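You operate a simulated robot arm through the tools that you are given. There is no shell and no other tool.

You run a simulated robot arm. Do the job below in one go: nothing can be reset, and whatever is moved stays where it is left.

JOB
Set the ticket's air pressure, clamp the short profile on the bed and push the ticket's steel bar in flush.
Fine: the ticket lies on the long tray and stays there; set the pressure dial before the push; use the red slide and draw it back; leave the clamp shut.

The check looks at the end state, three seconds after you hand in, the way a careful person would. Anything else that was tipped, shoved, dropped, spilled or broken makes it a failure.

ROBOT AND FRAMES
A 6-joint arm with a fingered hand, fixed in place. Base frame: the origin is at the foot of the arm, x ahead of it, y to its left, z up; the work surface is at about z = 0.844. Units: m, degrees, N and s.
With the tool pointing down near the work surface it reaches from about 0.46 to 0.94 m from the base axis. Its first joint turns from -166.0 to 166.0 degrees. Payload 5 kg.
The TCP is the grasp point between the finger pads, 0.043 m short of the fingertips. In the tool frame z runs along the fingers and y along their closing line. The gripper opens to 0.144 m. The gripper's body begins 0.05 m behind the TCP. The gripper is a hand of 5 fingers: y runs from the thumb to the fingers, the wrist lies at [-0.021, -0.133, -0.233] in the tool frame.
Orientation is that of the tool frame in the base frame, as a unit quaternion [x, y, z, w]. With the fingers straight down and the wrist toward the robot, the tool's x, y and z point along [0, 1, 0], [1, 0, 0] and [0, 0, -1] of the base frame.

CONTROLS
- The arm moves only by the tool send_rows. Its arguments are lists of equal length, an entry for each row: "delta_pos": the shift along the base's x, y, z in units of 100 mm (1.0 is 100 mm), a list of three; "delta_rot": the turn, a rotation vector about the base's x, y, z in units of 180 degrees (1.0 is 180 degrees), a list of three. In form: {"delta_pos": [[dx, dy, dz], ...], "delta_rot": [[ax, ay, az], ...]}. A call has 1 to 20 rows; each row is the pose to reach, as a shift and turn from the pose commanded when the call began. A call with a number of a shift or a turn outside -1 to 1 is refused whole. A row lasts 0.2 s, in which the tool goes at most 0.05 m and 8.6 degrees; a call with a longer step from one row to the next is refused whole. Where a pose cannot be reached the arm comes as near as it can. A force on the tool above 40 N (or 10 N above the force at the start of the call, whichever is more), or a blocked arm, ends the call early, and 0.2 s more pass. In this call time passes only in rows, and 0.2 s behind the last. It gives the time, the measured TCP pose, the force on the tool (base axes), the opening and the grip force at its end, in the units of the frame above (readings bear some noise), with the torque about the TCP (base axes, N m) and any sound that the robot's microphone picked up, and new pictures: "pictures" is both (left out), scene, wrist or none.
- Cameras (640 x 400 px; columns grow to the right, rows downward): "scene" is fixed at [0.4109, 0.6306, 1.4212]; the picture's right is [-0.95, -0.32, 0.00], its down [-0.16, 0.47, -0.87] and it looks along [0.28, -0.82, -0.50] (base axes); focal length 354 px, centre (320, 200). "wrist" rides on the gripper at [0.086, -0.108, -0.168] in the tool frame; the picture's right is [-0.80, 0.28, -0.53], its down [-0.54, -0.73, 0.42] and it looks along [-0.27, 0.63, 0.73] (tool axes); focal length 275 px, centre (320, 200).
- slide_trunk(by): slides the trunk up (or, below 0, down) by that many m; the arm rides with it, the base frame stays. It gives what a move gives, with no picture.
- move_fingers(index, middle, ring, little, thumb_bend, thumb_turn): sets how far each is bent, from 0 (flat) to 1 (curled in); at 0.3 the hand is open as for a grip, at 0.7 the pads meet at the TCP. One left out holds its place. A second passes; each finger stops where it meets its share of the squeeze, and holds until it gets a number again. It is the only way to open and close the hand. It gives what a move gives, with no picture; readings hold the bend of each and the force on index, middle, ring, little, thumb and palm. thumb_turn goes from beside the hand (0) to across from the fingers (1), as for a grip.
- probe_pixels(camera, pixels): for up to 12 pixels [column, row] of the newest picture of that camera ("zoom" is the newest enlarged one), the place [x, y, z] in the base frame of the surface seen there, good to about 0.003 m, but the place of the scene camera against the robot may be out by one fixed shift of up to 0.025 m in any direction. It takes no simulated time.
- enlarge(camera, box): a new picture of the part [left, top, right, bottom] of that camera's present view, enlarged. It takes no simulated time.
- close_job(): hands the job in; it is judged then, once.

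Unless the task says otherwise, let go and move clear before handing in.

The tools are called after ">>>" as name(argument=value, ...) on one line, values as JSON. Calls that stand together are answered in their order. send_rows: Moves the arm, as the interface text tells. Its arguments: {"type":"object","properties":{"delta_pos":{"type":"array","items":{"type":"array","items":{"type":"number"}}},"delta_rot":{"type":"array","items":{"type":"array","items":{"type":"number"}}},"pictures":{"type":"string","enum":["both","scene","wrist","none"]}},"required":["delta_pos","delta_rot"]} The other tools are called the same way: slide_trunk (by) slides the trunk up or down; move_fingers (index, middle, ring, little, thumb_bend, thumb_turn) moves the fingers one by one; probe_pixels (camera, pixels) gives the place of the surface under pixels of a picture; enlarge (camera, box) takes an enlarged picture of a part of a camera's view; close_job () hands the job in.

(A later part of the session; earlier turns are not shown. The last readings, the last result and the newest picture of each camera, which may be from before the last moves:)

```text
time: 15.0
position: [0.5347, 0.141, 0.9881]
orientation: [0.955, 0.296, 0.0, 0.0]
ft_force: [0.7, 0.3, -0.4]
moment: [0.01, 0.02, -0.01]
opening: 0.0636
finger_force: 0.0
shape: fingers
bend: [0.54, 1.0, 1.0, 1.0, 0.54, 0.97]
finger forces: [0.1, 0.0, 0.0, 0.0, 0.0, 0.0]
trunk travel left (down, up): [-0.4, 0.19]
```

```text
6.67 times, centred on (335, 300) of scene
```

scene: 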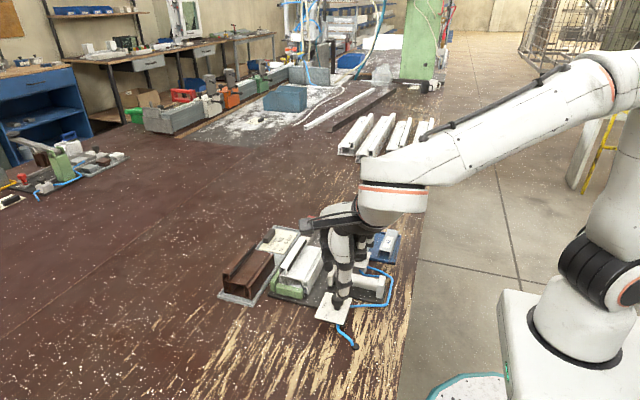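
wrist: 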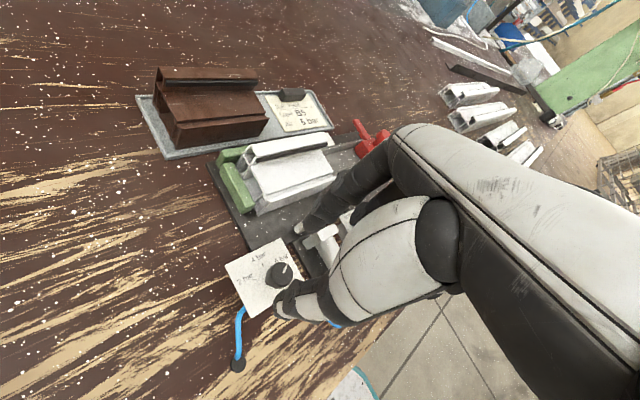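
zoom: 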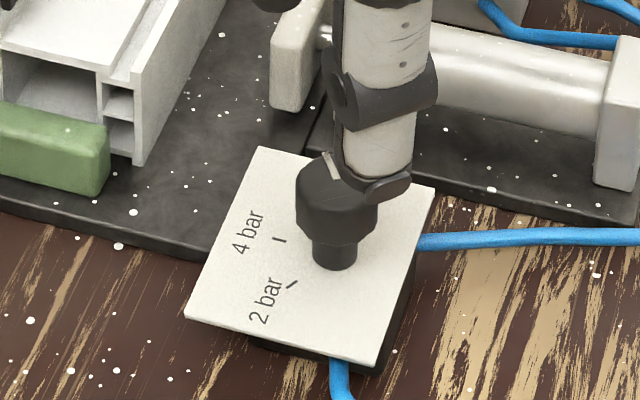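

Parallax hides the 6-bar tick behind the knob from here. I'll lift back to the earlier viewing pose (yaw 0), where that tick was visible.

>>> send_rows(delta_pos=[[0, 0, 0.15], [0, -0.05, 0.3], [-0.05, -0.2, 0.45], [-0.1, -0.35, 0.6], [-0.15, -0.5, 0.75], [-0.2, -0.7, 0.9], [-0.2, -0.9, 1.0], [-0.2, -1.0, 1.0]], delta_rot=[[0, 0, 0.039], [0, 0, 0.078], [0, 0, 0.116], [0, 0, 0.155], [0, 0, 0.193], [0, 0, 0.232], [0, 0, 0.27], [0, 0, 0.308]])

>>> enlarge(camera="wrist", box=[110, 190, 230, 280])

>>> enlarge(camera="scene", box=[300, 270, 370, 330])

```text
time: 16.8
position: [0.5152, 0.0394, 1.0854]
orientation: [0.707, 0.707, 0.001, 0.0]
ft_force: [-0.6, 0.5, -0.2]
moment: [0.0, -0.01, -0.02]
opening: 0.0635
finger_force: 0.0
shape: fingers
bend: [0.54, 1.0, 1.0, 1.0, 0.54, 0.97]
finger forces: [0.0, 0.1, 0.1, 0.1, 0.0, 0.1]
trunk travel left (down, up): [-0.4, 0.19]
```

scene: 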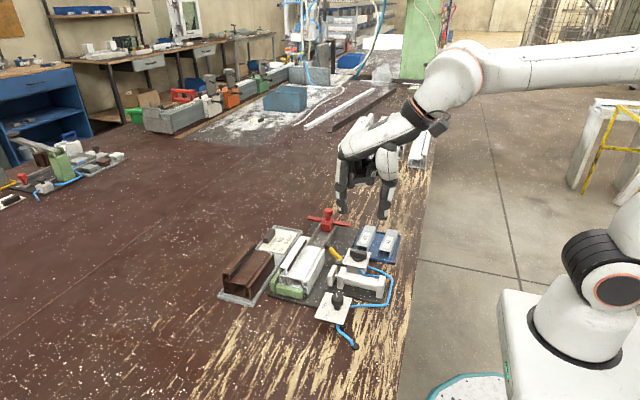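
wrist: 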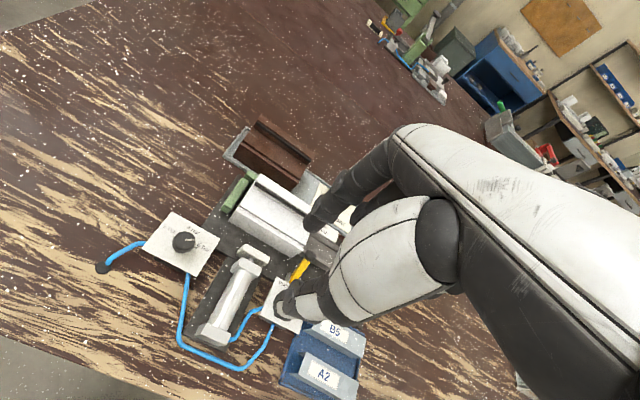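

```text
4.44 times, centred on (170, 235) of wrist
```

zoom: 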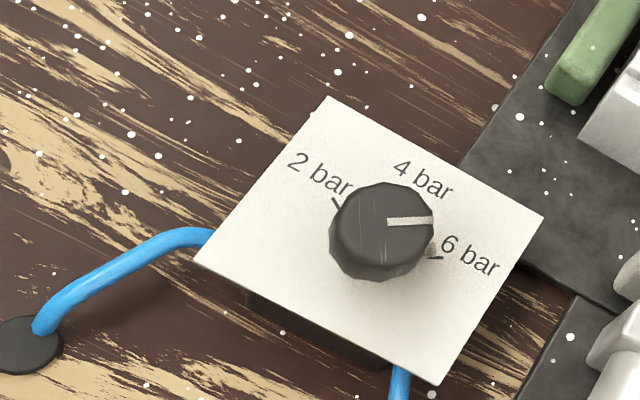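

```text
6.67 times, centred on (335, 300) of scene
```

zoom: 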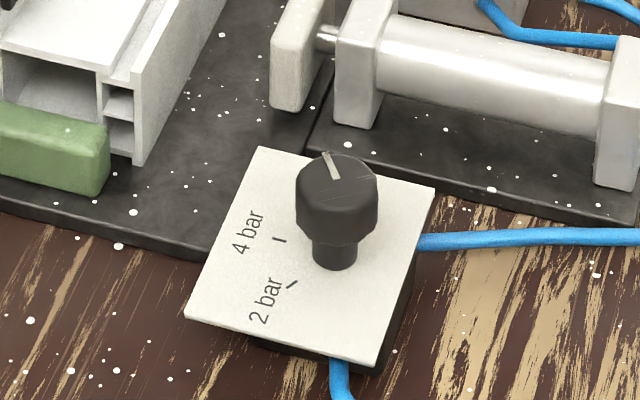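

The pointer on the knob's top (432,219) now faces 6 bar, and something light at the knob's foot (432,250) is next to the tick. I'll enlarge further to check the alignment.

>>> enlarge(camera="wrist", box=[165, 220, 213, 250])

>>> enlarge(camera="scene", box=[320, 285, 352, 315])

```text
13.33 times, centred on (189, 235) of wrist
```

zoom: 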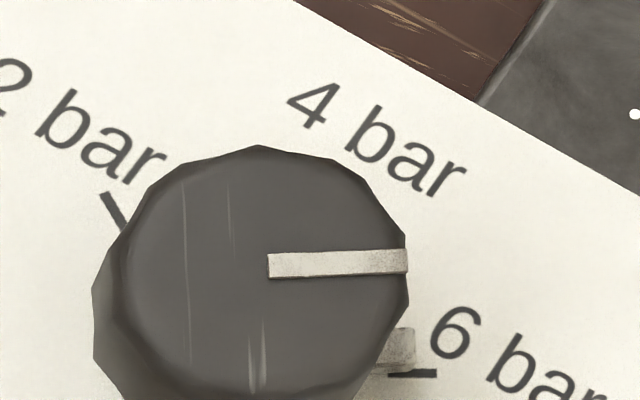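

```text
13.33 times, centred on (336, 300) of scene
```

zoom: 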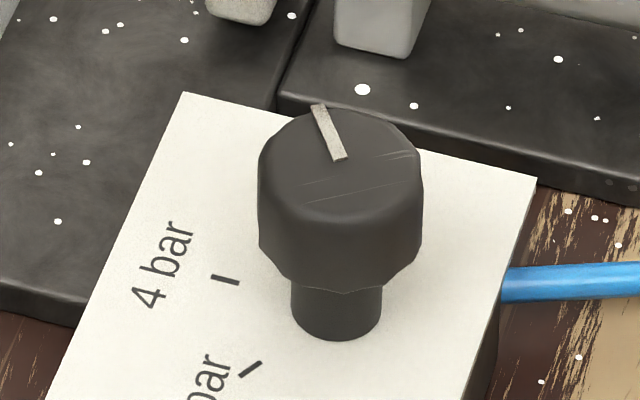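

Pointer direction works out at about −54.4° against the 6-bar tick's −55.2°, so the dial is set. Next is the valve; I'll go above it (0.527,−0.026) at yaw +90° so index and thumb straddle the bar handle across its width.

>>> send_rows(delta_pos=[[0.01, -0.06, 0], [0.02, -0.12, 0], [0.03, -0.18, 0], [0.04, -0.24, 0], [0.05, -0.3, 0], [0.06, -0.36, 0], [0.07, -0.42, 0], [0.08, -0.48, 0], [0.1, -0.54, -0.1], [0.11, -0.6, -0.3], [0.12, -0.64, -0.5], [0.126, -0.66, -0.7]], delta_rot=[[0, 0, 0.042], [0, 0, 0.084], [0, 0, 0.126], [0, 0, 0.168], [0, 0, 0.21], [0, 0, 0.252], [0, 0, 0.294], [0, 0, 0.336], [0, 0, 0.378], [0, 0, 0.42], [0, 0, 0.462], [0, 0, 0.5]])

>>> enlarge(camera="wrist", box=[200, 160, 360, 320])

>>> enlarge(camera="scene", box=[290, 170, 410, 290])

```text
time: 19.4
position: [0.5277, -0.026, 1.0168]
orientation: [-0.001, 1.0, 0.0, 0.0]
ft_force: [-0.9, 1.2, 0.6]
moment: [0.03, -0.03, -0.01]
opening: 0.064
finger_force: 0.1
shape: fingers
bend: [0.54, 1.0, 1.0, 1.0, 0.54, 0.97]
finger forces: [0.1, 0.0, 0.0, 0.0, 0.1, 0.1]
trunk travel left (down, up): [-0.4, 0.19]
```

scene: 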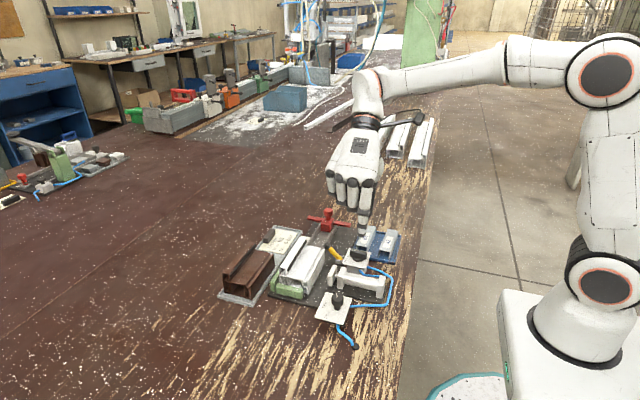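
wrist: 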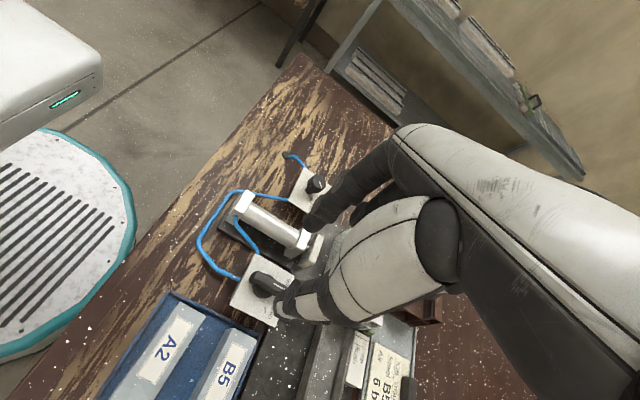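

```text
2.50 times, centred on (280, 240) of wrist
```

zoom: 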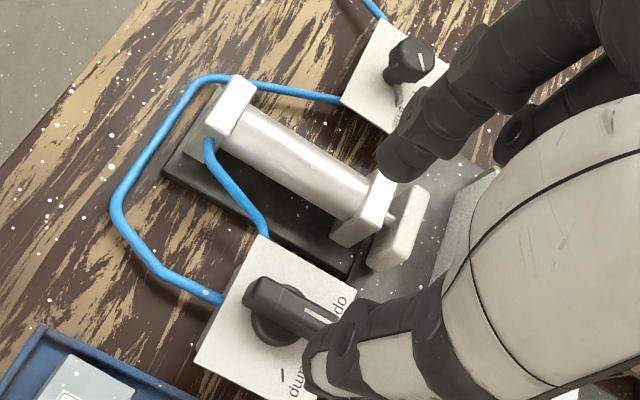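

```text
3.33 times, centred on (350, 230) of scene
```

zoom: 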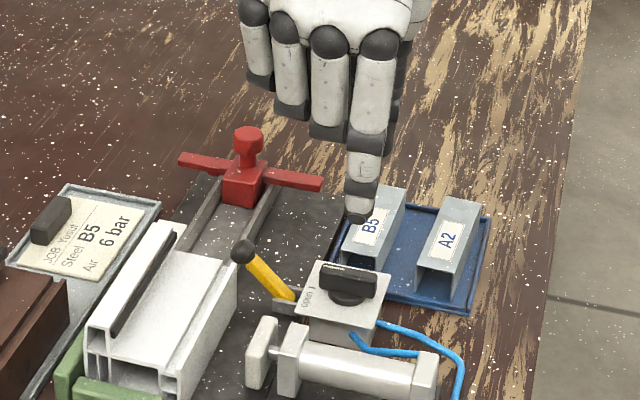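

The scene zoom shows curled fingers about 50 mm above the index tip, so they clear the lever; the handle bar lies below the pinch. I'll descend so the tips straddle the handle, stopping just above the plate.

>>> send_rows(delta_pos=[[0, 0.01, -0.2], [0, 0.01, -0.4], [0, 0.01, -0.6], [0, 0.01, -0.75], [0, 0.01, -0.85], [0, 0.01, -0.95]], delta_rot=[[0, 0, 0], [0, 0, 0], [0, 0, 0], [0, 0, 0], [0, 0, 0], [0, 0, 0]])

>>> enlarge(camera="wrist", box=[240, 180, 400, 320])

>>> enlarge(camera="scene", box=[310, 200, 400, 290])

```text
time: 20.8
position: [0.5266, -0.0256, 0.9212]
orientation: [0.0, 1.0, 0.001, 0.001]
ft_force: [0.2, -0.2, 0.4]
moment: [-0.03, 0.02, 0.02]
opening: 0.0639
finger_force: 0.1
shape: fingers
bend: [0.54, 1.0, 1.0, 1.0, 0.54, 0.97]
finger forces: [0.0, 0.0, 0.1, 0.0, 0.1, 0.0]
trunk travel left (down, up): [-0.4, 0.19]
```

scene: 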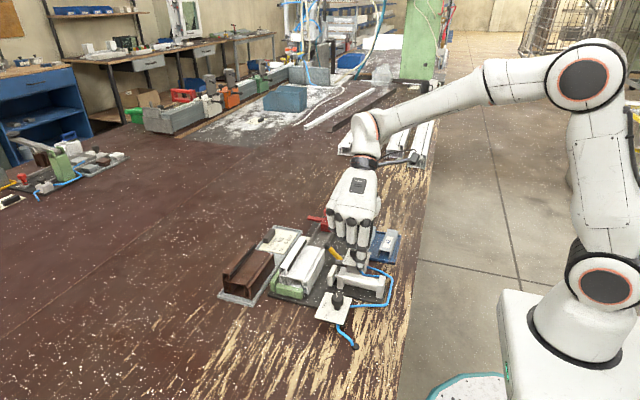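
wrist: 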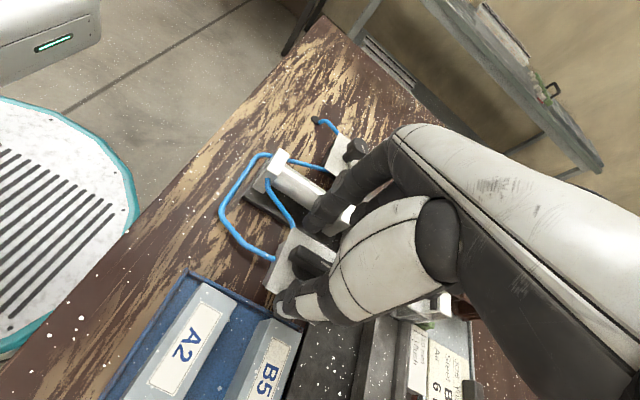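

```text
2.86 times, centred on (320, 250) of wrist
```

zoom: 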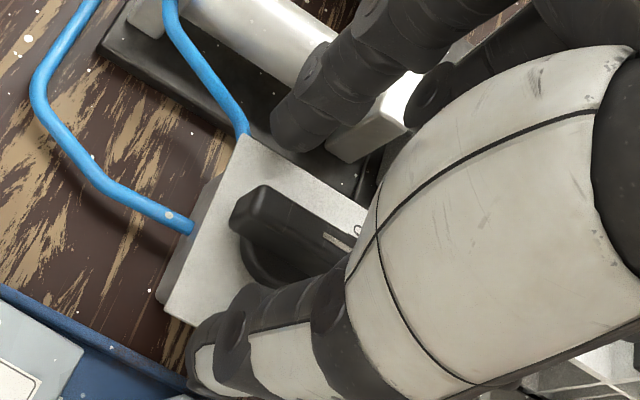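

```text
4.44 times, centred on (355, 245) of scene
```

zoom: 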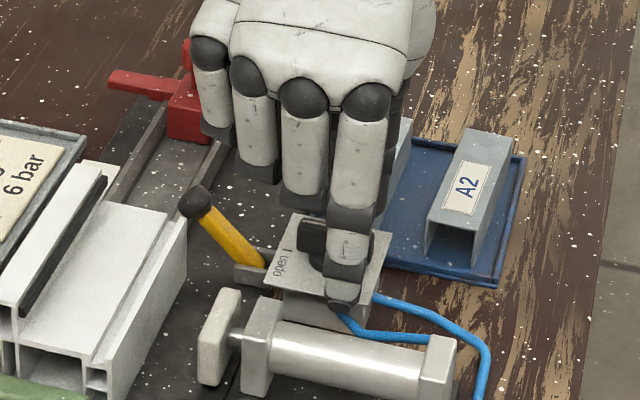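

The handle bar lies between the tips, with the TCP within ~3 mm of its centre but the finger pads ~6–10 mm toward −x. I'll shift 6 mm in +x and close.

>>> send_rows(delta_pos=[[0.06, 0, 0]], delta_rot=[[0, 0, 0]], pictures="none")

>>> move_fingers(index=0.7, thumb_bend=0.7)

>>> enlarge(camera="wrist", box=[240, 180, 400, 320])

>>> enlarge(camera="scene", box=[310, 200, 400, 290])

```text
time: 21.2
position: [0.5315, -0.0249, 0.9223]
orientation: [-0.001, 1.0, 0.001, 0.0]
ft_force: [-0.1, -0.8, -1.0]
moment: [0.0, -0.05, 0.02]
opening: 0.0638
finger_force: 0.1
shape: fingers
bend: [0.54, 1.0, 1.0, 1.0, 0.54, 0.97]
finger forces: [0.1, 0.0, 0.1, 0.1, 0.1, 0.0]
trunk travel left (down, up): [-0.4, 0.19]
```

```text
time: 22.2
position: [0.532, -0.0254, 0.9224]
orientation: [-0.001, 1.0, 0.0, 0.0]
ft_force: [-0.2, 1.4, -0.4]
moment: [0.05, -0.02, -0.01]
opening: 0.0152
finger_force: 2.1
shape: fingers
bend: [0.68, 1.0, 1.0, 1.0, 0.68, 0.97]
finger forces: [2.8, 0.1, 0.0, 0.0, 2.0, 0.1]
trunk travel left (down, up): [-0.4, 0.19]
```

```text
2.86 times, centred on (320, 250) of wrist
```

zoom: 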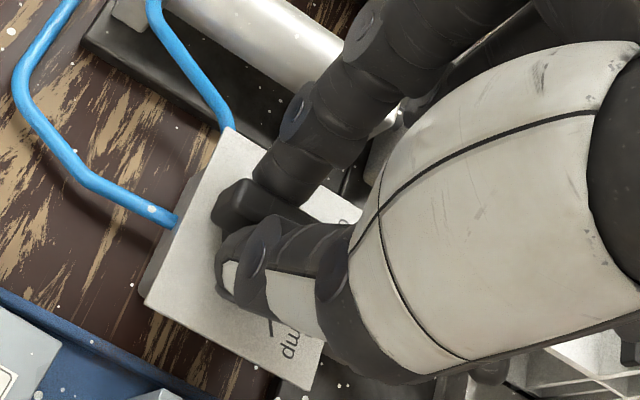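

```text
4.44 times, centred on (355, 245) of scene
```

zoom: 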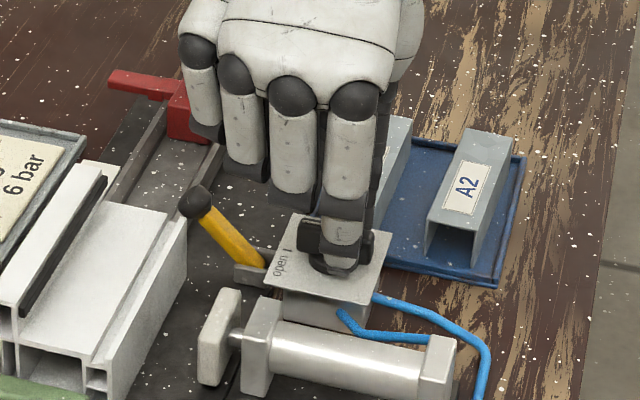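

Gripped (opening 0.015). I'll squeeze a bit harder and turn clockwise 43° about the valve's axis first.

>>> move_fingers(index=0.76, thumb_bend=0.76)

>>> send_rows(delta_pos=[[0, -0.006, 0], [-0.002, -0.011, 0], [-0.004, -0.017, 0], [-0.007, -0.022, 0], [-0.01, -0.027, 0], [-0.014, -0.034, 0]], delta_rot=[[0, 0, -0.04], [0, 0, -0.08], [0, 0, -0.12], [0, 0, -0.16], [0, 0, -0.2], [0, 0, -0.24]])

>>> enlarge(camera="wrist", box=[240, 180, 400, 320])

>>> enlarge(camera="scene", box=[290, 200, 410, 310])

```text
time: 23.2
position: [0.5338, -0.0265, 0.9223]
orientation: [0.0, 1.0, 0.0, 0.001]
ft_force: [0.4, -4.6, -8.5]
moment: [-0.11, -0.1, 0.05]
opening: 0.0127
finger_force: 10.4
shape: fingers
bend: [0.71, 1.0, 1.0, 1.0, 0.7, 0.97]
finger forces: [8.5, 0.0, 0.1, 0.0, 12.7, 0.0]
trunk travel left (down, up): [-0.4, 0.19]
```

```text
time: 24.6
position: [0.5315, -0.0271, 0.9216]
orientation: [0.369, 0.929, 0.001, -0.001]
ft_force: [-1.7, -0.4, -7.0]
moment: [-0.08, 0.02, 0.0]
opening: 0.013
finger_force: 11.0
shape: fingers
bend: [0.71, 1.0, 1.0, 1.0, 0.71, 0.97]
finger forces: [9.6, 0.1, 0.0, 0.1, 11.3, 0.0]
trunk travel left (down, up): [-0.4, 0.19]
```

scene: 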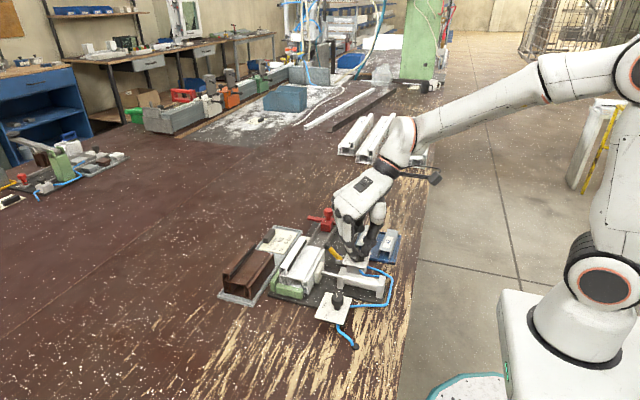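
wrist: 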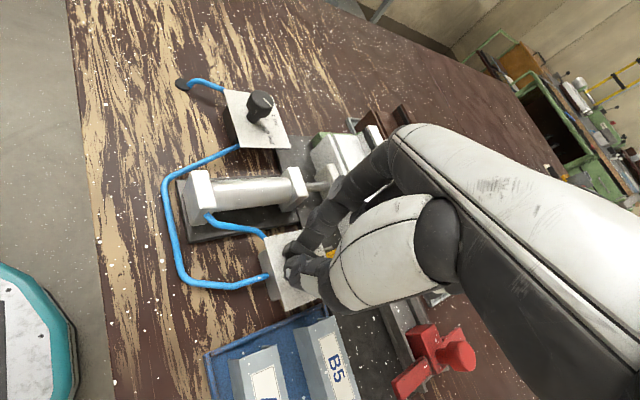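

```text
2.86 times, centred on (320, 250) of wrist
```

zoom: 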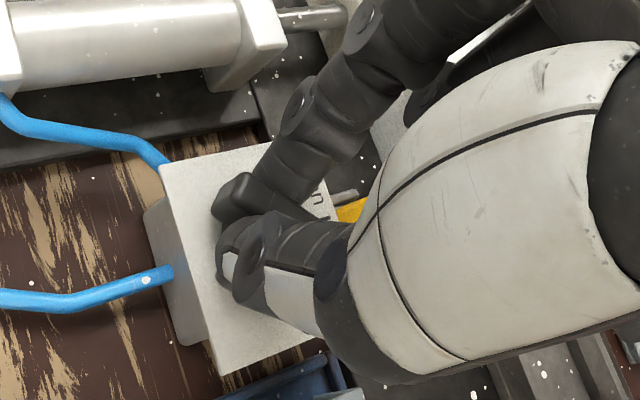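

```text
3.64 times, centred on (350, 255) of scene
```

zoom: 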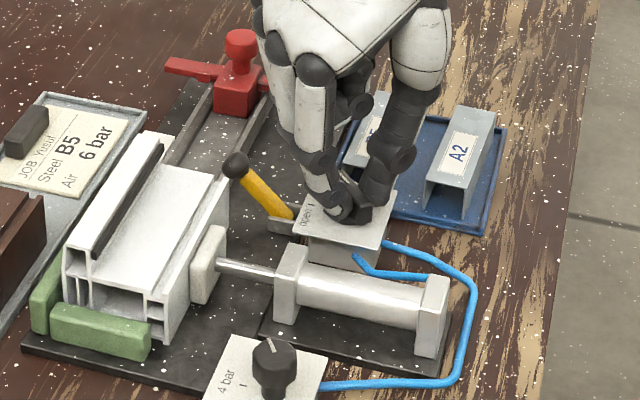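

The clamp rod has extended and its jaw is on the profile (scene zoom (208,265)). I'll turn 11° more to bring the handle to the clamp tick, then release, rise and look.

>>> send_rows(delta_pos=[[-0.003, -0.003, 0], [-0.006, -0.006, 0]], delta_rot=[[0, 0, -0.03], [0, 0, -0.06]], pictures="none")

>>> move_fingers(index=0.56, thumb_bend=0.56)

>>> send_rows(delta_pos=[[0, 0, 0.2], [0, 0, 0.4], [0, 0, 0.7], [0, 0, 1.0]], delta_rot=[[0, 0, 0], [0, 0, 0], [0, 0, 0], [0, 0, 0]])

>>> enlarge(camera="wrist", box=[200, 180, 320, 290])

>>> enlarge(camera="scene", box=[290, 200, 410, 310])

```text
time: 25.2
position: [0.5318, -0.0294, 0.9214]
orientation: [0.455, 0.891, 0.0, 0.0]
ft_force: [-2.4, 1.6, -4.8]
moment: [0.01, 0.09, -0.02]
opening: 0.0128
finger_force: 10.3
shape: fingers
bend: [0.71, 1.0, 1.0, 1.0, 0.71, 0.97]
finger forces: [9.8, 0.1, 0.1, 0.1, 11.1, 0.0]
trunk travel left (down, up): [-0.4, 0.19]
```

```text
time: 26.2
position: [0.5315, -0.0294, 0.9216]
orientation: [0.454, 0.891, 0.0, 0.0]
ft_force: [0.2, 0.1, 0.0]
moment: [0.0, 0.0, -0.03]
opening: 0.0564
finger_force: 0.1
shape: fingers
bend: [0.56, 1.0, 1.0, 1.0, 0.56, 0.97]
finger forces: [0.1, 0.0, 0.0, 0.0, 0.0, 0.0]
trunk travel left (down, up): [-0.4, 0.19]
```

```text
time: 27.2
position: [0.5321, -0.03, 1.0231]
orientation: [0.454, 0.891, -0.001, 0.0]
ft_force: [0.5, 0.8, -0.3]
moment: [0.0, 0.04, 0.02]
opening: 0.0566
finger_force: 0.0
shape: fingers
bend: [0.56, 1.0, 1.0, 1.0, 0.56, 0.97]
finger forces: [0.0, 0.1, 0.0, 0.0, 0.0, 0.0]
trunk travel left (down, up): [-0.4, 0.19]
```

scene: 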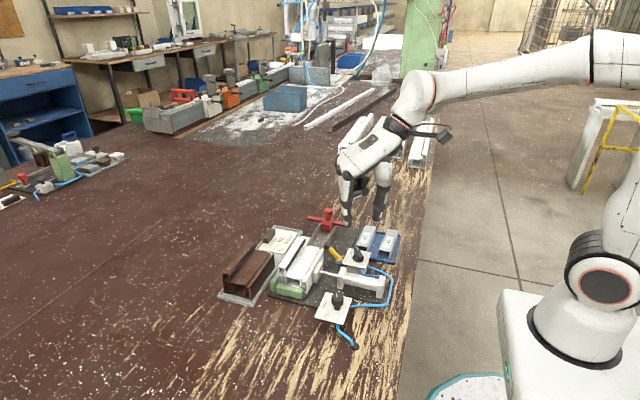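
wrist: 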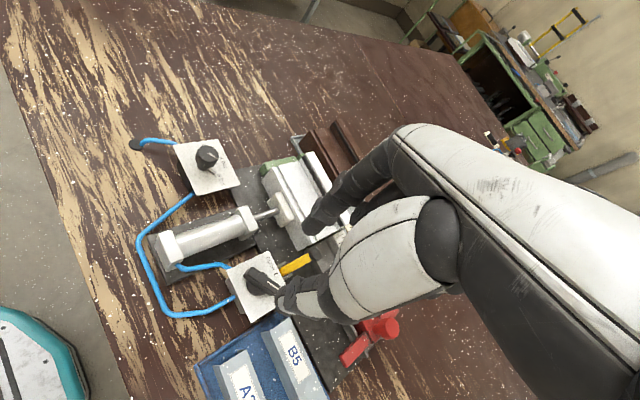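

```text
3.64 times, centred on (260, 235) of wrist
```

zoom: 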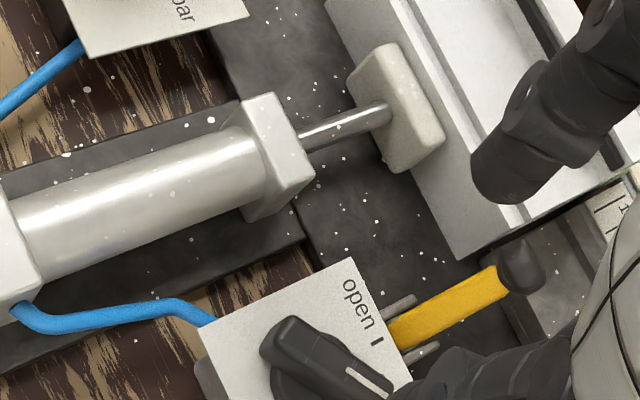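

```text
3.64 times, centred on (350, 255) of scene
```

zoom: 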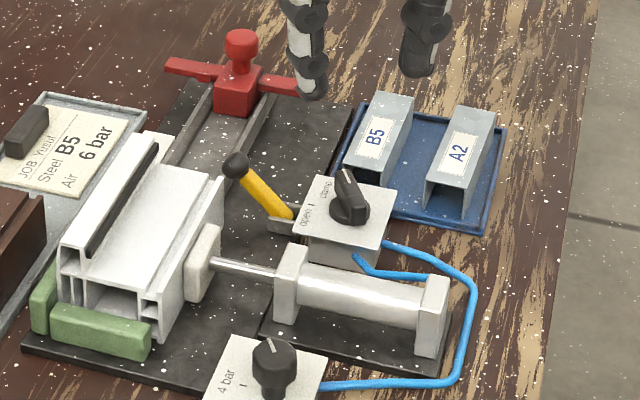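

The valve points to clamp and the jaw holds the profile against the green stop. Next is bar B5; I'll return to yaw 0 with a clear view of the tray.

>>> send_rows(delta_pos=[[-0.1, -0.1, 0.2], [-0.25, -0.2, 0.4], [-0.4, -0.3, 0.6], [-0.5, -0.3, 0.8], [-0.6, -0.3, 0.8]], delta_rot=[[0, 0, -0.04], [0, 0, -0.08], [0, 0, -0.12], [0, 0, -0.16], [0, 0, -0.2]])

>>> enlarge(camera="wrist", box=[190, 120, 350, 290])

>>> enlarge(camera="scene", box=[300, 200, 410, 275])

```text
time: 28.4
position: [0.4707, -0.0609, 1.1039]
orientation: [0.708, 0.706, 0.0, 0.0]
ft_force: [-0.7, -0.5, 0.2]
moment: [0.02, 0.01, -0.02]
opening: 0.0567
finger_force: 0.2
shape: fingers
bend: [0.56, 1.0, 1.0, 1.0, 0.56, 0.97]
finger forces: [0.0, 0.0, 0.2, 0.0, 0.0, 0.1]
trunk travel left (down, up): [-0.4, 0.19]
```

scene: 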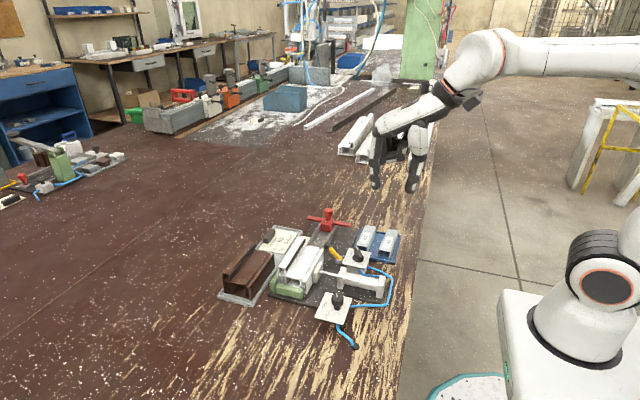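
wrist: 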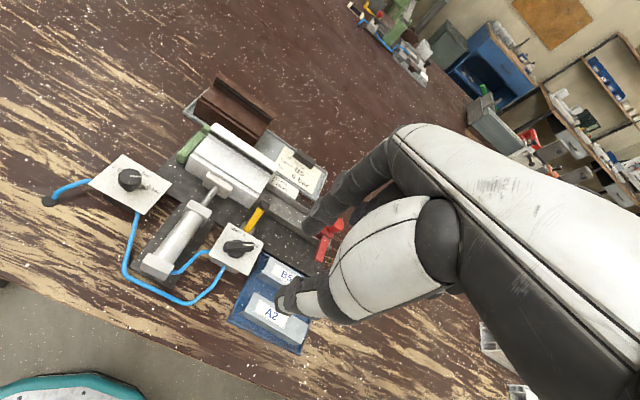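

```text
2.35 times, centred on (270, 205) of wrist
```

zoom: 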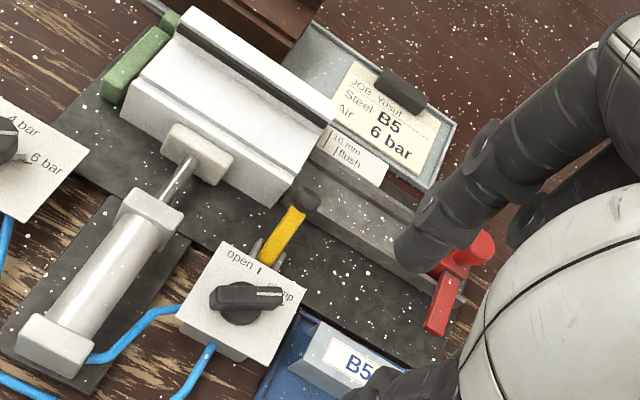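

```text
5.33 times, centred on (355, 238) of scene
```

zoom: 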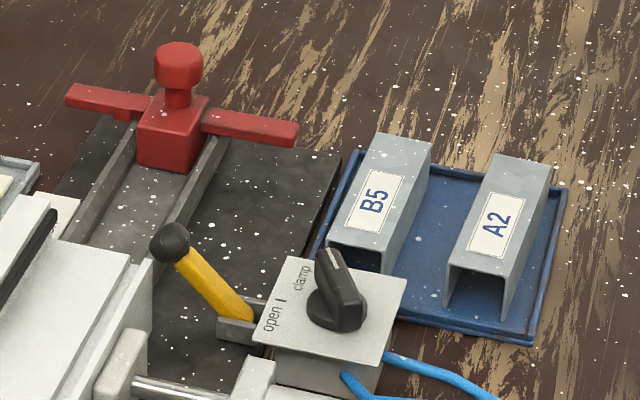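

I'll check the valve's alignment with its clamp tick closely, and probe the tray, the bars and the rail geometry.

>>> enlarge(camera="wrist", box=[200, 210, 280, 280])

>>> probe_pixels(camera="scene", pixels=[[366, 224], [374, 226], [360, 247], [368, 252], [364, 238], [388, 229], [397, 231], [382, 252], [390, 256], [386, 242], [364, 252], [376, 244]])

>>> probe_pixels(camera="scene", pixels=[[327, 225], [322, 222], [333, 226], [328, 230], [309, 228], [318, 232], [324, 236], [332, 235], [316, 241], [339, 228], [315, 222], [333, 246]])

>>> probe_pixels(camera="wrist", pixels=[[267, 262], [286, 272], [262, 276], [278, 286], [256, 297], [255, 310], [304, 327], [274, 250], [249, 235], [300, 225], [285, 220], [290, 205]])

```text
5.71 times, centred on (240, 245) of wrist
```

zoom: 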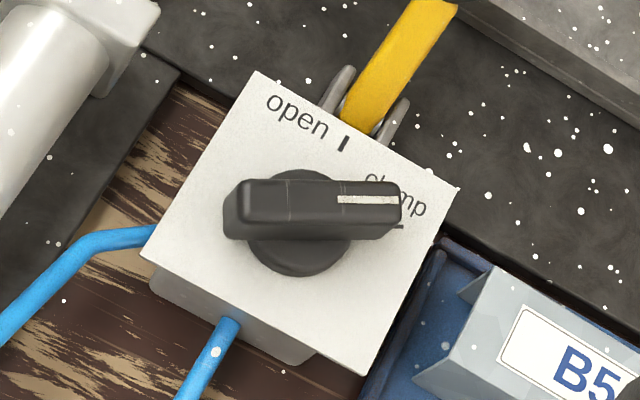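

```text
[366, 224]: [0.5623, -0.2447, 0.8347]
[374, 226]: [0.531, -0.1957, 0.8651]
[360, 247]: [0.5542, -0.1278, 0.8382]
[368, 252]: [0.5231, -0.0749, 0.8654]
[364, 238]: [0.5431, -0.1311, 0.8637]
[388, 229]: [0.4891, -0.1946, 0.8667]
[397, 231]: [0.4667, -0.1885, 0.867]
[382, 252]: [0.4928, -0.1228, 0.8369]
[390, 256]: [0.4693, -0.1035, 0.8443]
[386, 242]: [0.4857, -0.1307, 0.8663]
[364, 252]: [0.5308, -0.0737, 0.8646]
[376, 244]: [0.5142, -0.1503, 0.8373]
```

```text
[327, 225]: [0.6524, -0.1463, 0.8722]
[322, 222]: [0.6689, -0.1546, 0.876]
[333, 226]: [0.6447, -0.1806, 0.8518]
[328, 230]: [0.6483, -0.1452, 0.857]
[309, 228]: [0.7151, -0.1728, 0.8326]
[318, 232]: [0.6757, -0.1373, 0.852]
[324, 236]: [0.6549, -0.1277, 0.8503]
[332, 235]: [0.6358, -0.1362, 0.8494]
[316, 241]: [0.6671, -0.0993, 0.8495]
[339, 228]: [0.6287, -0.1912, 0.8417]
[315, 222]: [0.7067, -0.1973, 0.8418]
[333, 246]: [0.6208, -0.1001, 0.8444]
```

```text
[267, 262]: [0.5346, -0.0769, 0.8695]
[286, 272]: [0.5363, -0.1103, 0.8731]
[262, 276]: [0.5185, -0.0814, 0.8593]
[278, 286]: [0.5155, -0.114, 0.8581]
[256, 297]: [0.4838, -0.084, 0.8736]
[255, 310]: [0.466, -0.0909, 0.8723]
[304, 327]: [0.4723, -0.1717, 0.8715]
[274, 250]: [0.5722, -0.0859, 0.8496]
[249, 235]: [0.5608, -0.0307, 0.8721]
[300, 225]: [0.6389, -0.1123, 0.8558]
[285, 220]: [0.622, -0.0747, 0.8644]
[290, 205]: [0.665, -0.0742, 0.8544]
```

The handle's pointer line is parallel to the clamp tick, so the valve is set. I'll shift −y for an unobstructed view of B5.

>>> send_rows(delta_pos=[[0.1, -0.4, 0], [0.2, -0.8, 0], [0.2, -1.0, 0]], delta_rot=[[0, 0, 0], [0, 0, 0], [0, 0, 0]], pictures="wrist")

>>> enlarge(camera="wrist", box=[130, 130, 290, 300])

```text
time: 29.2
position: [0.4904, -0.1606, 1.1011]
orientation: [0.707, 0.707, 0.0, 0.0]
ft_force: [0.7, 0.2, -0.4]
moment: [0.02, 0.03, -0.01]
opening: 0.0563
finger_force: 0.0
shape: fingers
bend: [0.56, 1.0, 1.0, 1.0, 0.56, 0.97]
finger forces: [0.0, 0.0, 0.0, 0.0, 0.1, 0.1]
trunk travel left (down, up): [-0.4, 0.19]
```

wrist: 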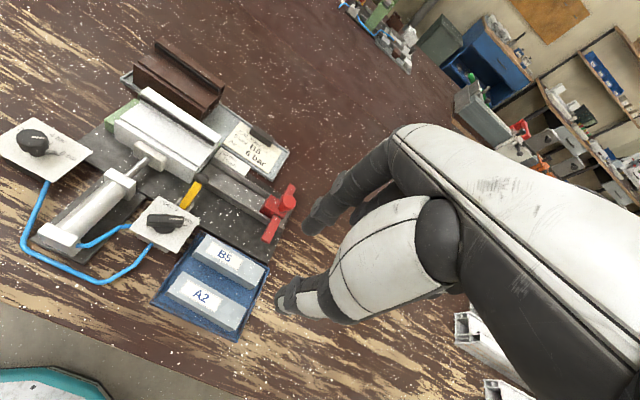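

```text
2.35 times, centred on (210, 215) of wrist
```

zoom: 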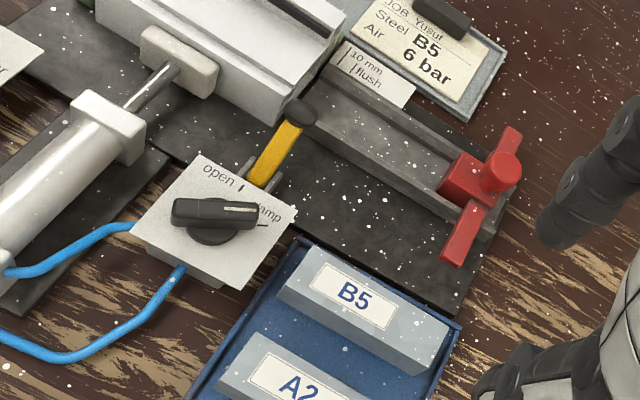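

This view shows B5, the trough and the red slide clearly. I'll enlarge each and probe edges.

>>> enlarge(camera="wrist", box=[180, 220, 280, 300])

>>> enlarge(camera="wrist", box=[200, 130, 310, 250])

```text
5.00 times, centred on (230, 260) of wrist
```

zoom: 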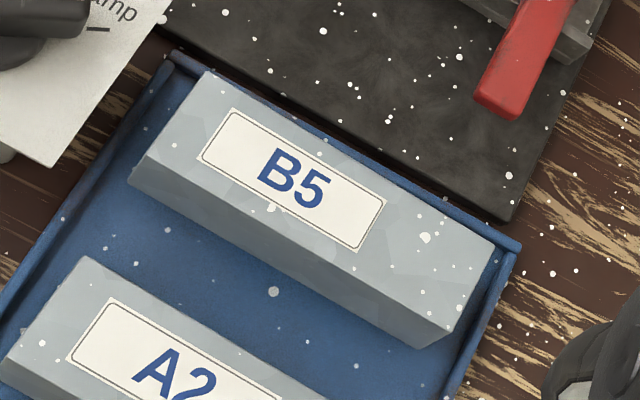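

```text
3.33 times, centred on (255, 190) of wrist
```

zoom: 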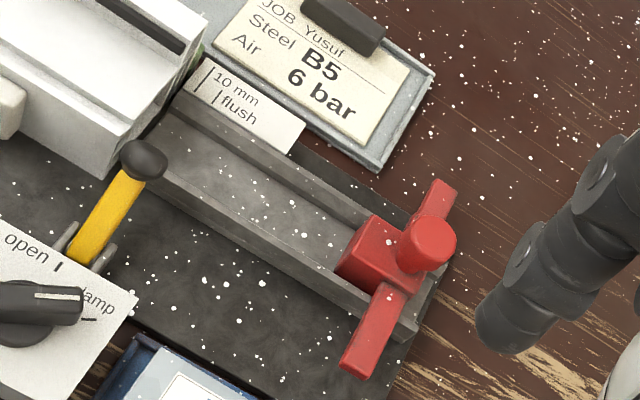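

>>> probe_pixels(camera="wrist", pixels=[[207.5, 235.5], [264, 267.5], [255.5, 285], [196, 250], [230, 260], [195, 256], [253, 288], [188, 257], [225, 246], [225, 275], [213, 268], [240, 283]])

>>> probe_pixels(camera="wrist", pixels=[[271.5, 197], [262, 209], [268, 203], [258, 213], [234, 190], [245, 178], [234, 205], [210, 160], [214, 180], [247, 196], [241, 204], [255, 190]])

>>> probe_pixels(camera="wrist", pixels=[[287, 203], [284, 210], [264, 235], [291, 187], [275, 228], [200, 172], [214, 149], [192, 173], [205, 161], [216, 155], [222, 160], [199, 179]])

```text
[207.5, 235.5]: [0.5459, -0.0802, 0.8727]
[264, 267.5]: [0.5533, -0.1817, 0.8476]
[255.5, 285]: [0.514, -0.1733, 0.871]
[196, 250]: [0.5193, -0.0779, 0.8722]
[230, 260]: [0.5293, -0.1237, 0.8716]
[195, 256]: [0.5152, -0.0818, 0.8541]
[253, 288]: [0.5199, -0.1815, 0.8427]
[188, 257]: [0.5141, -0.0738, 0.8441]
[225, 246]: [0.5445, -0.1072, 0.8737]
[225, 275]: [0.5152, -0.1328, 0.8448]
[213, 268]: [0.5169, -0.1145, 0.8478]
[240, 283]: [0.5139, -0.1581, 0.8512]
```

```text
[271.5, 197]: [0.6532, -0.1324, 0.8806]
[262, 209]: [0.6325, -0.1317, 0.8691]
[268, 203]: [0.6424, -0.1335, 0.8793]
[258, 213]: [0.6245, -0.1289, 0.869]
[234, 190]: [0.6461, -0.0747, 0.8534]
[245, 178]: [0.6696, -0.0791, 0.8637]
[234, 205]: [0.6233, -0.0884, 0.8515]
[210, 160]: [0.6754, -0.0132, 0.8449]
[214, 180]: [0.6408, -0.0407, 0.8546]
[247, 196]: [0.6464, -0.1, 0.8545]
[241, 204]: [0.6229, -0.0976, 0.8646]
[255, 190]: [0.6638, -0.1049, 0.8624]
```

```text
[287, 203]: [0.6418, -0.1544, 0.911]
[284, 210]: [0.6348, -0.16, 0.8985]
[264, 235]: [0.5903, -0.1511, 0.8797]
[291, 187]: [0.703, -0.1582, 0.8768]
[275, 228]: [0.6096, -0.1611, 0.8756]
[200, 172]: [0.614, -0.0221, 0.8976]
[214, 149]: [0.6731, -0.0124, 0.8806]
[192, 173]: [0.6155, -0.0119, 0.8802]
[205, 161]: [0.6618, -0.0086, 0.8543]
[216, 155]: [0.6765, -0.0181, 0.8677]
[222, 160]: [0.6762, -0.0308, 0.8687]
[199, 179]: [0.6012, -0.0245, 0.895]
```

B5 spans x≈0.517–0.547, y≈−0.078…−0.177, top z≈0.8725; the trough's floor is 0.854 with rails near x≈0.626/0.665, pusher face at y≈−0.131 and profile end at y≈−0.012. I'll bring the middle finger out beside the index and position above B5.

>>> move_fingers(index=0.58, middle=0.58, thumb_bend=0.58)

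>>> send_rows(delta_pos=[[0.15, 0.1, -0.2], [0.3, 0.25, -0.4], [0.42, 0.34, -0.7], [0.42, 0.34, -1.0]], delta_rot=[[0, 0, 0], [0, 0, 0], [0, 0, 0], [0, 0, 0]])

>>> enlarge(camera="wrist", box=[200, 180, 360, 320])

>>> enlarge(camera="scene", box=[310, 170, 420, 270])

```text
time: 30.2
position: [0.4903, -0.1594, 1.1012]
orientation: [0.708, 0.707, 0.001, -0.001]
ft_force: [0.2, 0.0, -0.7]
moment: [-0.01, 0.01, 0.0]
opening: 0.0538
finger_force: 0.2
shape: fingers
bend: [0.57, 0.57, 1.0, 1.0, 0.57, 0.97]
finger forces: [0.0, 0.0, 0.0, 0.0, 0.0, 0.1]
trunk travel left (down, up): [-0.4, 0.19]
```

```text
time: 31.2
position: [0.5319, -0.1253, 1.0032]
orientation: [0.707, 0.707, -0.001, 0.001]
ft_force: [0.1, 0.6, 1.5]
moment: [-0.04, 0.0, -0.01]
opening: 0.0537
finger_force: 0.0
shape: fingers
bend: [0.57, 0.57, 1.0, 1.0, 0.57, 0.97]
finger forces: [0.1, 0.0, 0.0, 0.0, 0.1, 0.0]
trunk travel left (down, up): [-0.4, 0.19]
```

scene: 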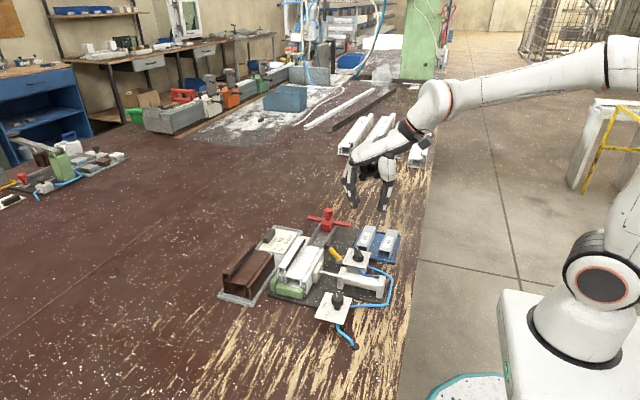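
wrist: 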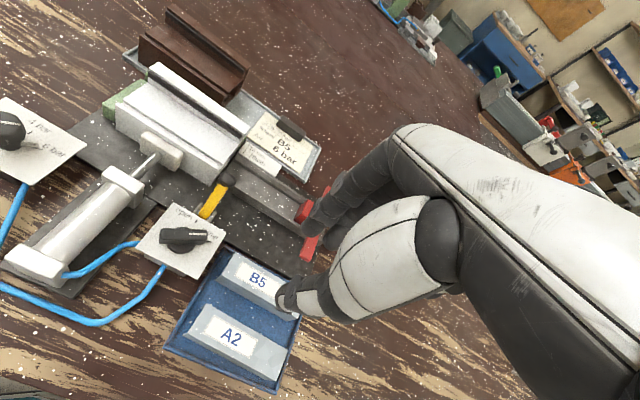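

```text
2.86 times, centred on (280, 250) of wrist
```

zoom: 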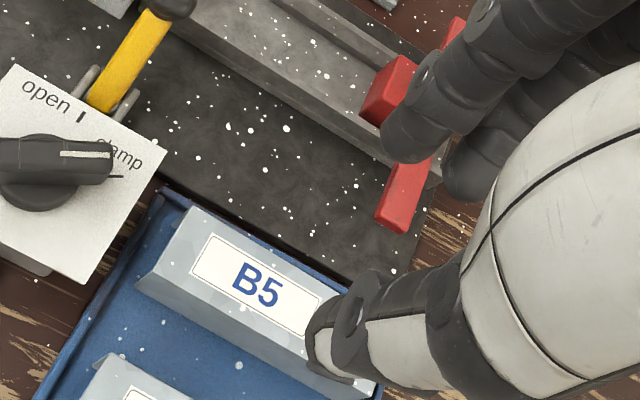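

```text
4.00 times, centred on (365, 220) of scene
```

zoom: 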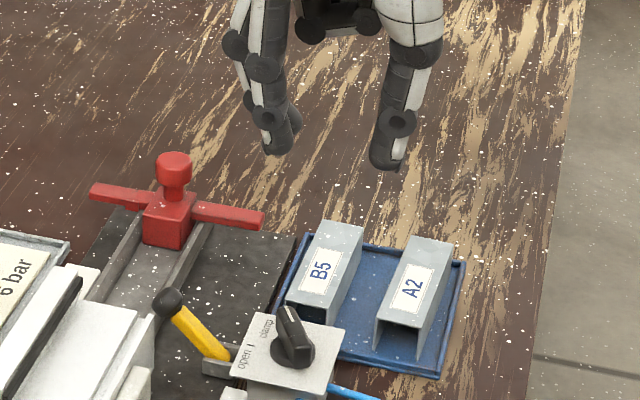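

From here I can refine B5's edges and A2's nearest edge before descending.

>>> probe_pixels(camera="wrist", pixels=[[234, 254], [223, 277], [229, 265], [257, 262], [244, 290], [265, 268], [256, 300], [213, 306], [225, 313], [240, 322], [250, 276], [238, 305]])

```text
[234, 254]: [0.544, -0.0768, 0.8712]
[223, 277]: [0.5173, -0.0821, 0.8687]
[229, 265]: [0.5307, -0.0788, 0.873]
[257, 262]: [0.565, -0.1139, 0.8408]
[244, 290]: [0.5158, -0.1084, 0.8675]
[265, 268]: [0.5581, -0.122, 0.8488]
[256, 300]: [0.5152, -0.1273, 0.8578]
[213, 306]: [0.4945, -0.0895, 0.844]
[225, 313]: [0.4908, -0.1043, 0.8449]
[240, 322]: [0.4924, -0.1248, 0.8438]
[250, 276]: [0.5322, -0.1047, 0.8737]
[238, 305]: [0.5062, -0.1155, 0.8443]
```

B5 centre x≈0.531, A2's edge ≤0.491. I'll narrow the opening to about 40 mm and descend so the tips reach 11 mm below the bar's top.

>>> move_fingers(index=0.61, middle=0.61, thumb_bend=0.61)

>>> send_rows(delta_pos=[[0, 0.03, -0.3], [0, 0.03, -0.6], [0, 0.03, -0.75]], delta_rot=[[0, 0, 0], [0, 0, 0], [0, 0, 0]])

>>> enlarge(camera="wrist", box=[220, 180, 380, 320])

>>> enlarge(camera="scene", box=[310, 190, 420, 270])

```text
time: 32.2
position: [0.5327, -0.125, 1.0032]
orientation: [0.707, 0.707, 0.0, 0.0]
ft_force: [-0.4, -0.5, -0.2]
moment: [0.02, -0.02, 0.0]
opening: 0.0397
finger_force: 0.1
shape: fingers
bend: [0.61, 0.61, 1.0, 1.0, 0.61, 0.97]
finger forces: [0.0, 0.0, 0.1, 0.0, 0.1, 0.0]
trunk travel left (down, up): [-0.4, 0.19]
```

```text
time: 33.0
position: [0.534, -0.1218, 0.928]
orientation: [0.708, 0.707, 0.001, 0.0]
ft_force: [0.1, -0.1, 0.6]
moment: [-0.01, 0.06, -0.03]
opening: 0.0397
finger_force: 0.1
shape: fingers
bend: [0.61, 0.61, 1.0, 1.0, 0.61, 0.97]
finger forces: [0.0, 0.1, 0.0, 0.1, 0.0, 0.0]
trunk travel left (down, up): [-0.4, 0.19]
```

scene: 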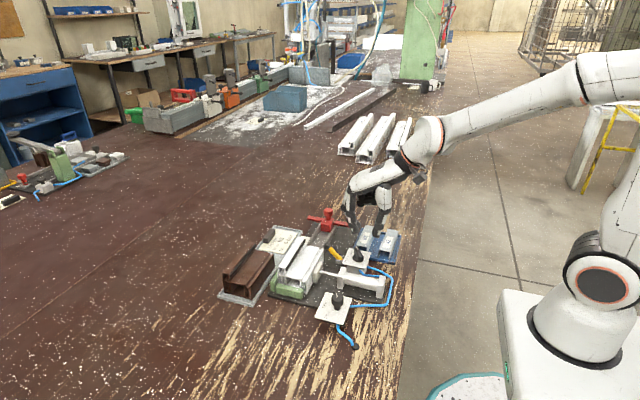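
wrist: 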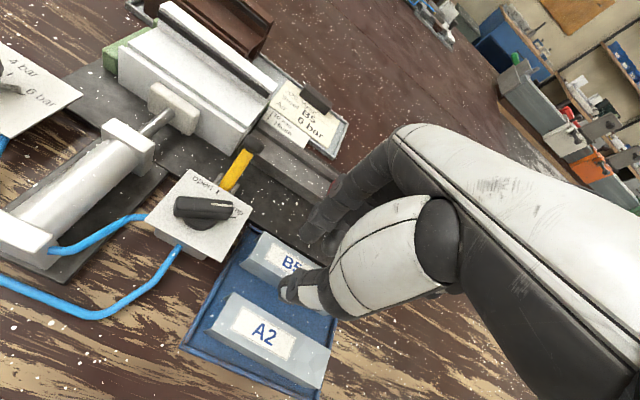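

```text
2.86 times, centred on (300, 250) of wrist
```

zoom: 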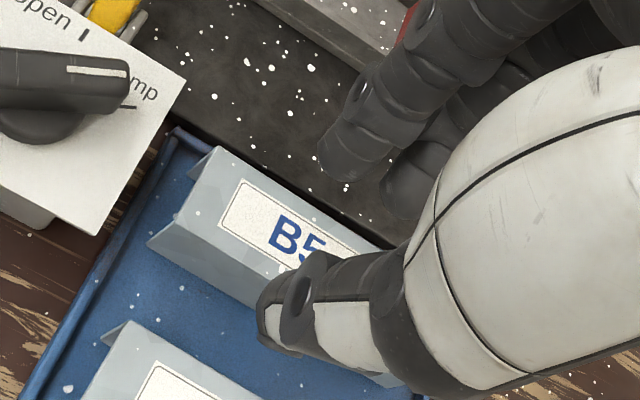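

```text
5.00 times, centred on (365, 230) of scene
```

zoom: 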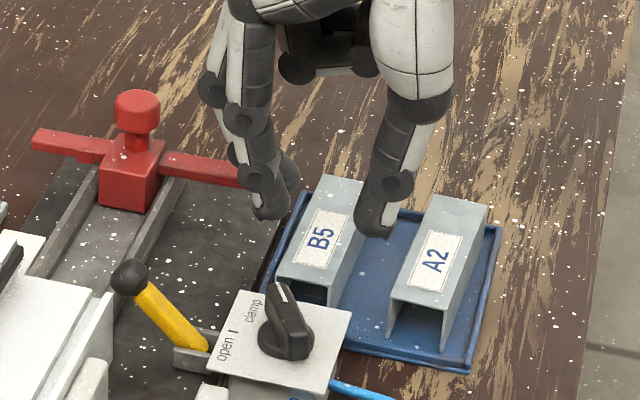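

The tips straddle B5 in the scene zoom ((270,205) and (380,225)). I'll descend the last 24 mm and close.

>>> send_rows(delta_pos=[[0, 0, -0.08], [0, 0, -0.16], [0, 0, -0.235]], delta_rot=[[0, 0, 0], [0, 0, 0], [0, 0, 0]], pictures="scene")

>>> enlarge(camera="scene", box=[310, 190, 420, 270])

>>> enlarge(camera="wrist", box=[220, 180, 380, 320])

```text
time: 33.8
position: [0.5329, -0.1216, 0.9041]
orientation: [0.707, 0.707, 0.0, -0.001]
ft_force: [-0.7, 0.4, 0.8]
moment: [0.01, 0.01, -0.03]
opening: 0.0397
finger_force: 0.1
shape: fingers
bend: [0.61, 0.61, 1.0, 1.0, 0.61, 0.97]
finger forces: [0.0, 0.1, 0.0, 0.0, 0.1, 0.0]
trunk travel left (down, up): [-0.4, 0.19]
```

scene: 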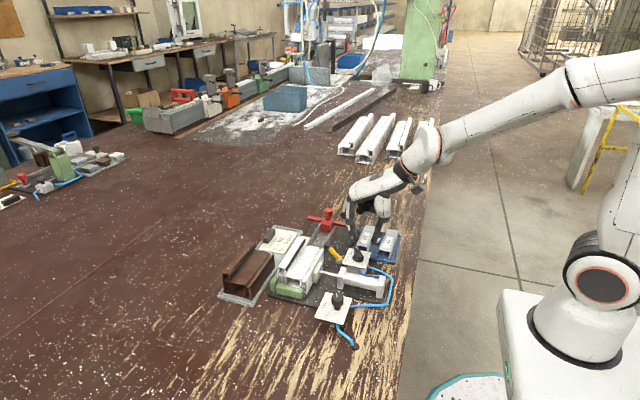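

```text
5.00 times, centred on (365, 230) of scene
```

zoom: 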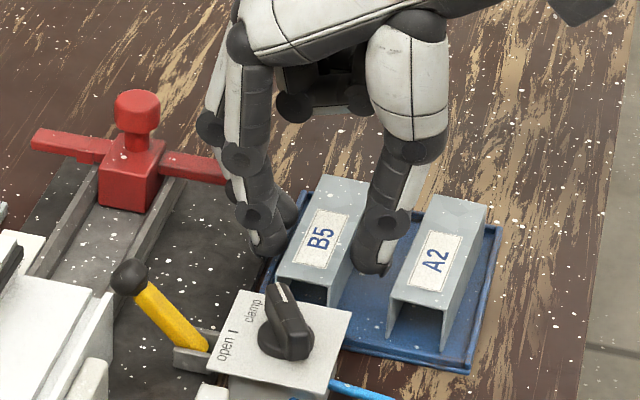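

```text
2.86 times, centred on (300, 250) of wrist
```

zoom: 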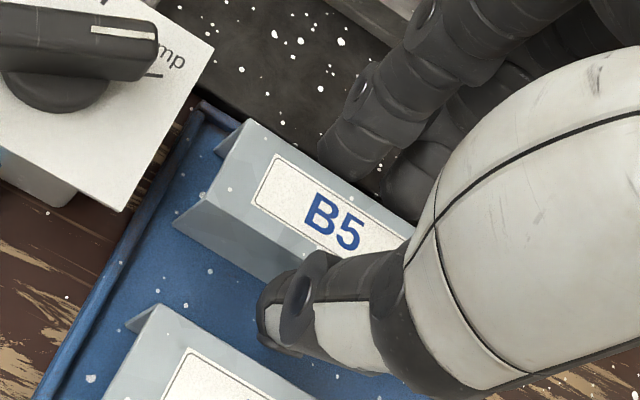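

Tips sit on both sides of B5 clear of A2 and no contact force. Closing thumb, index and middle.

>>> move_fingers(index=0.72, middle=0.72, thumb_bend=0.74)

>>> enlarge(camera="wrist", box=[220, 180, 380, 320])

```text
time: 34.8
position: [0.5332, -0.1213, 0.9031]
orientation: [0.708, 0.707, 0.001, 0.001]
ft_force: [0.4, -0.6, 0.1]
moment: [0.05, 0.02, 0.0]
opening: 0.031
finger_force: 19.6
shape: fingers
bend: [0.63, 0.67, 1.0, 1.0, 0.64, 0.96]
finger forces: [13.0, 6.2, 0.0, 0.0, 19.3, 0.0]
trunk travel left (down, up): [-0.4, 0.19]
```

```text
2.86 times, centred on (300, 250) of wrist
```

zoom: 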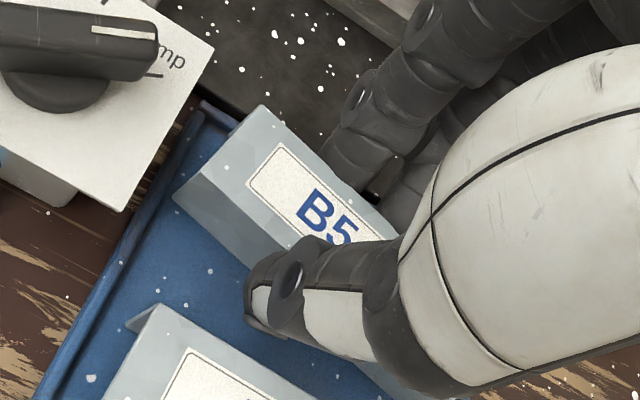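

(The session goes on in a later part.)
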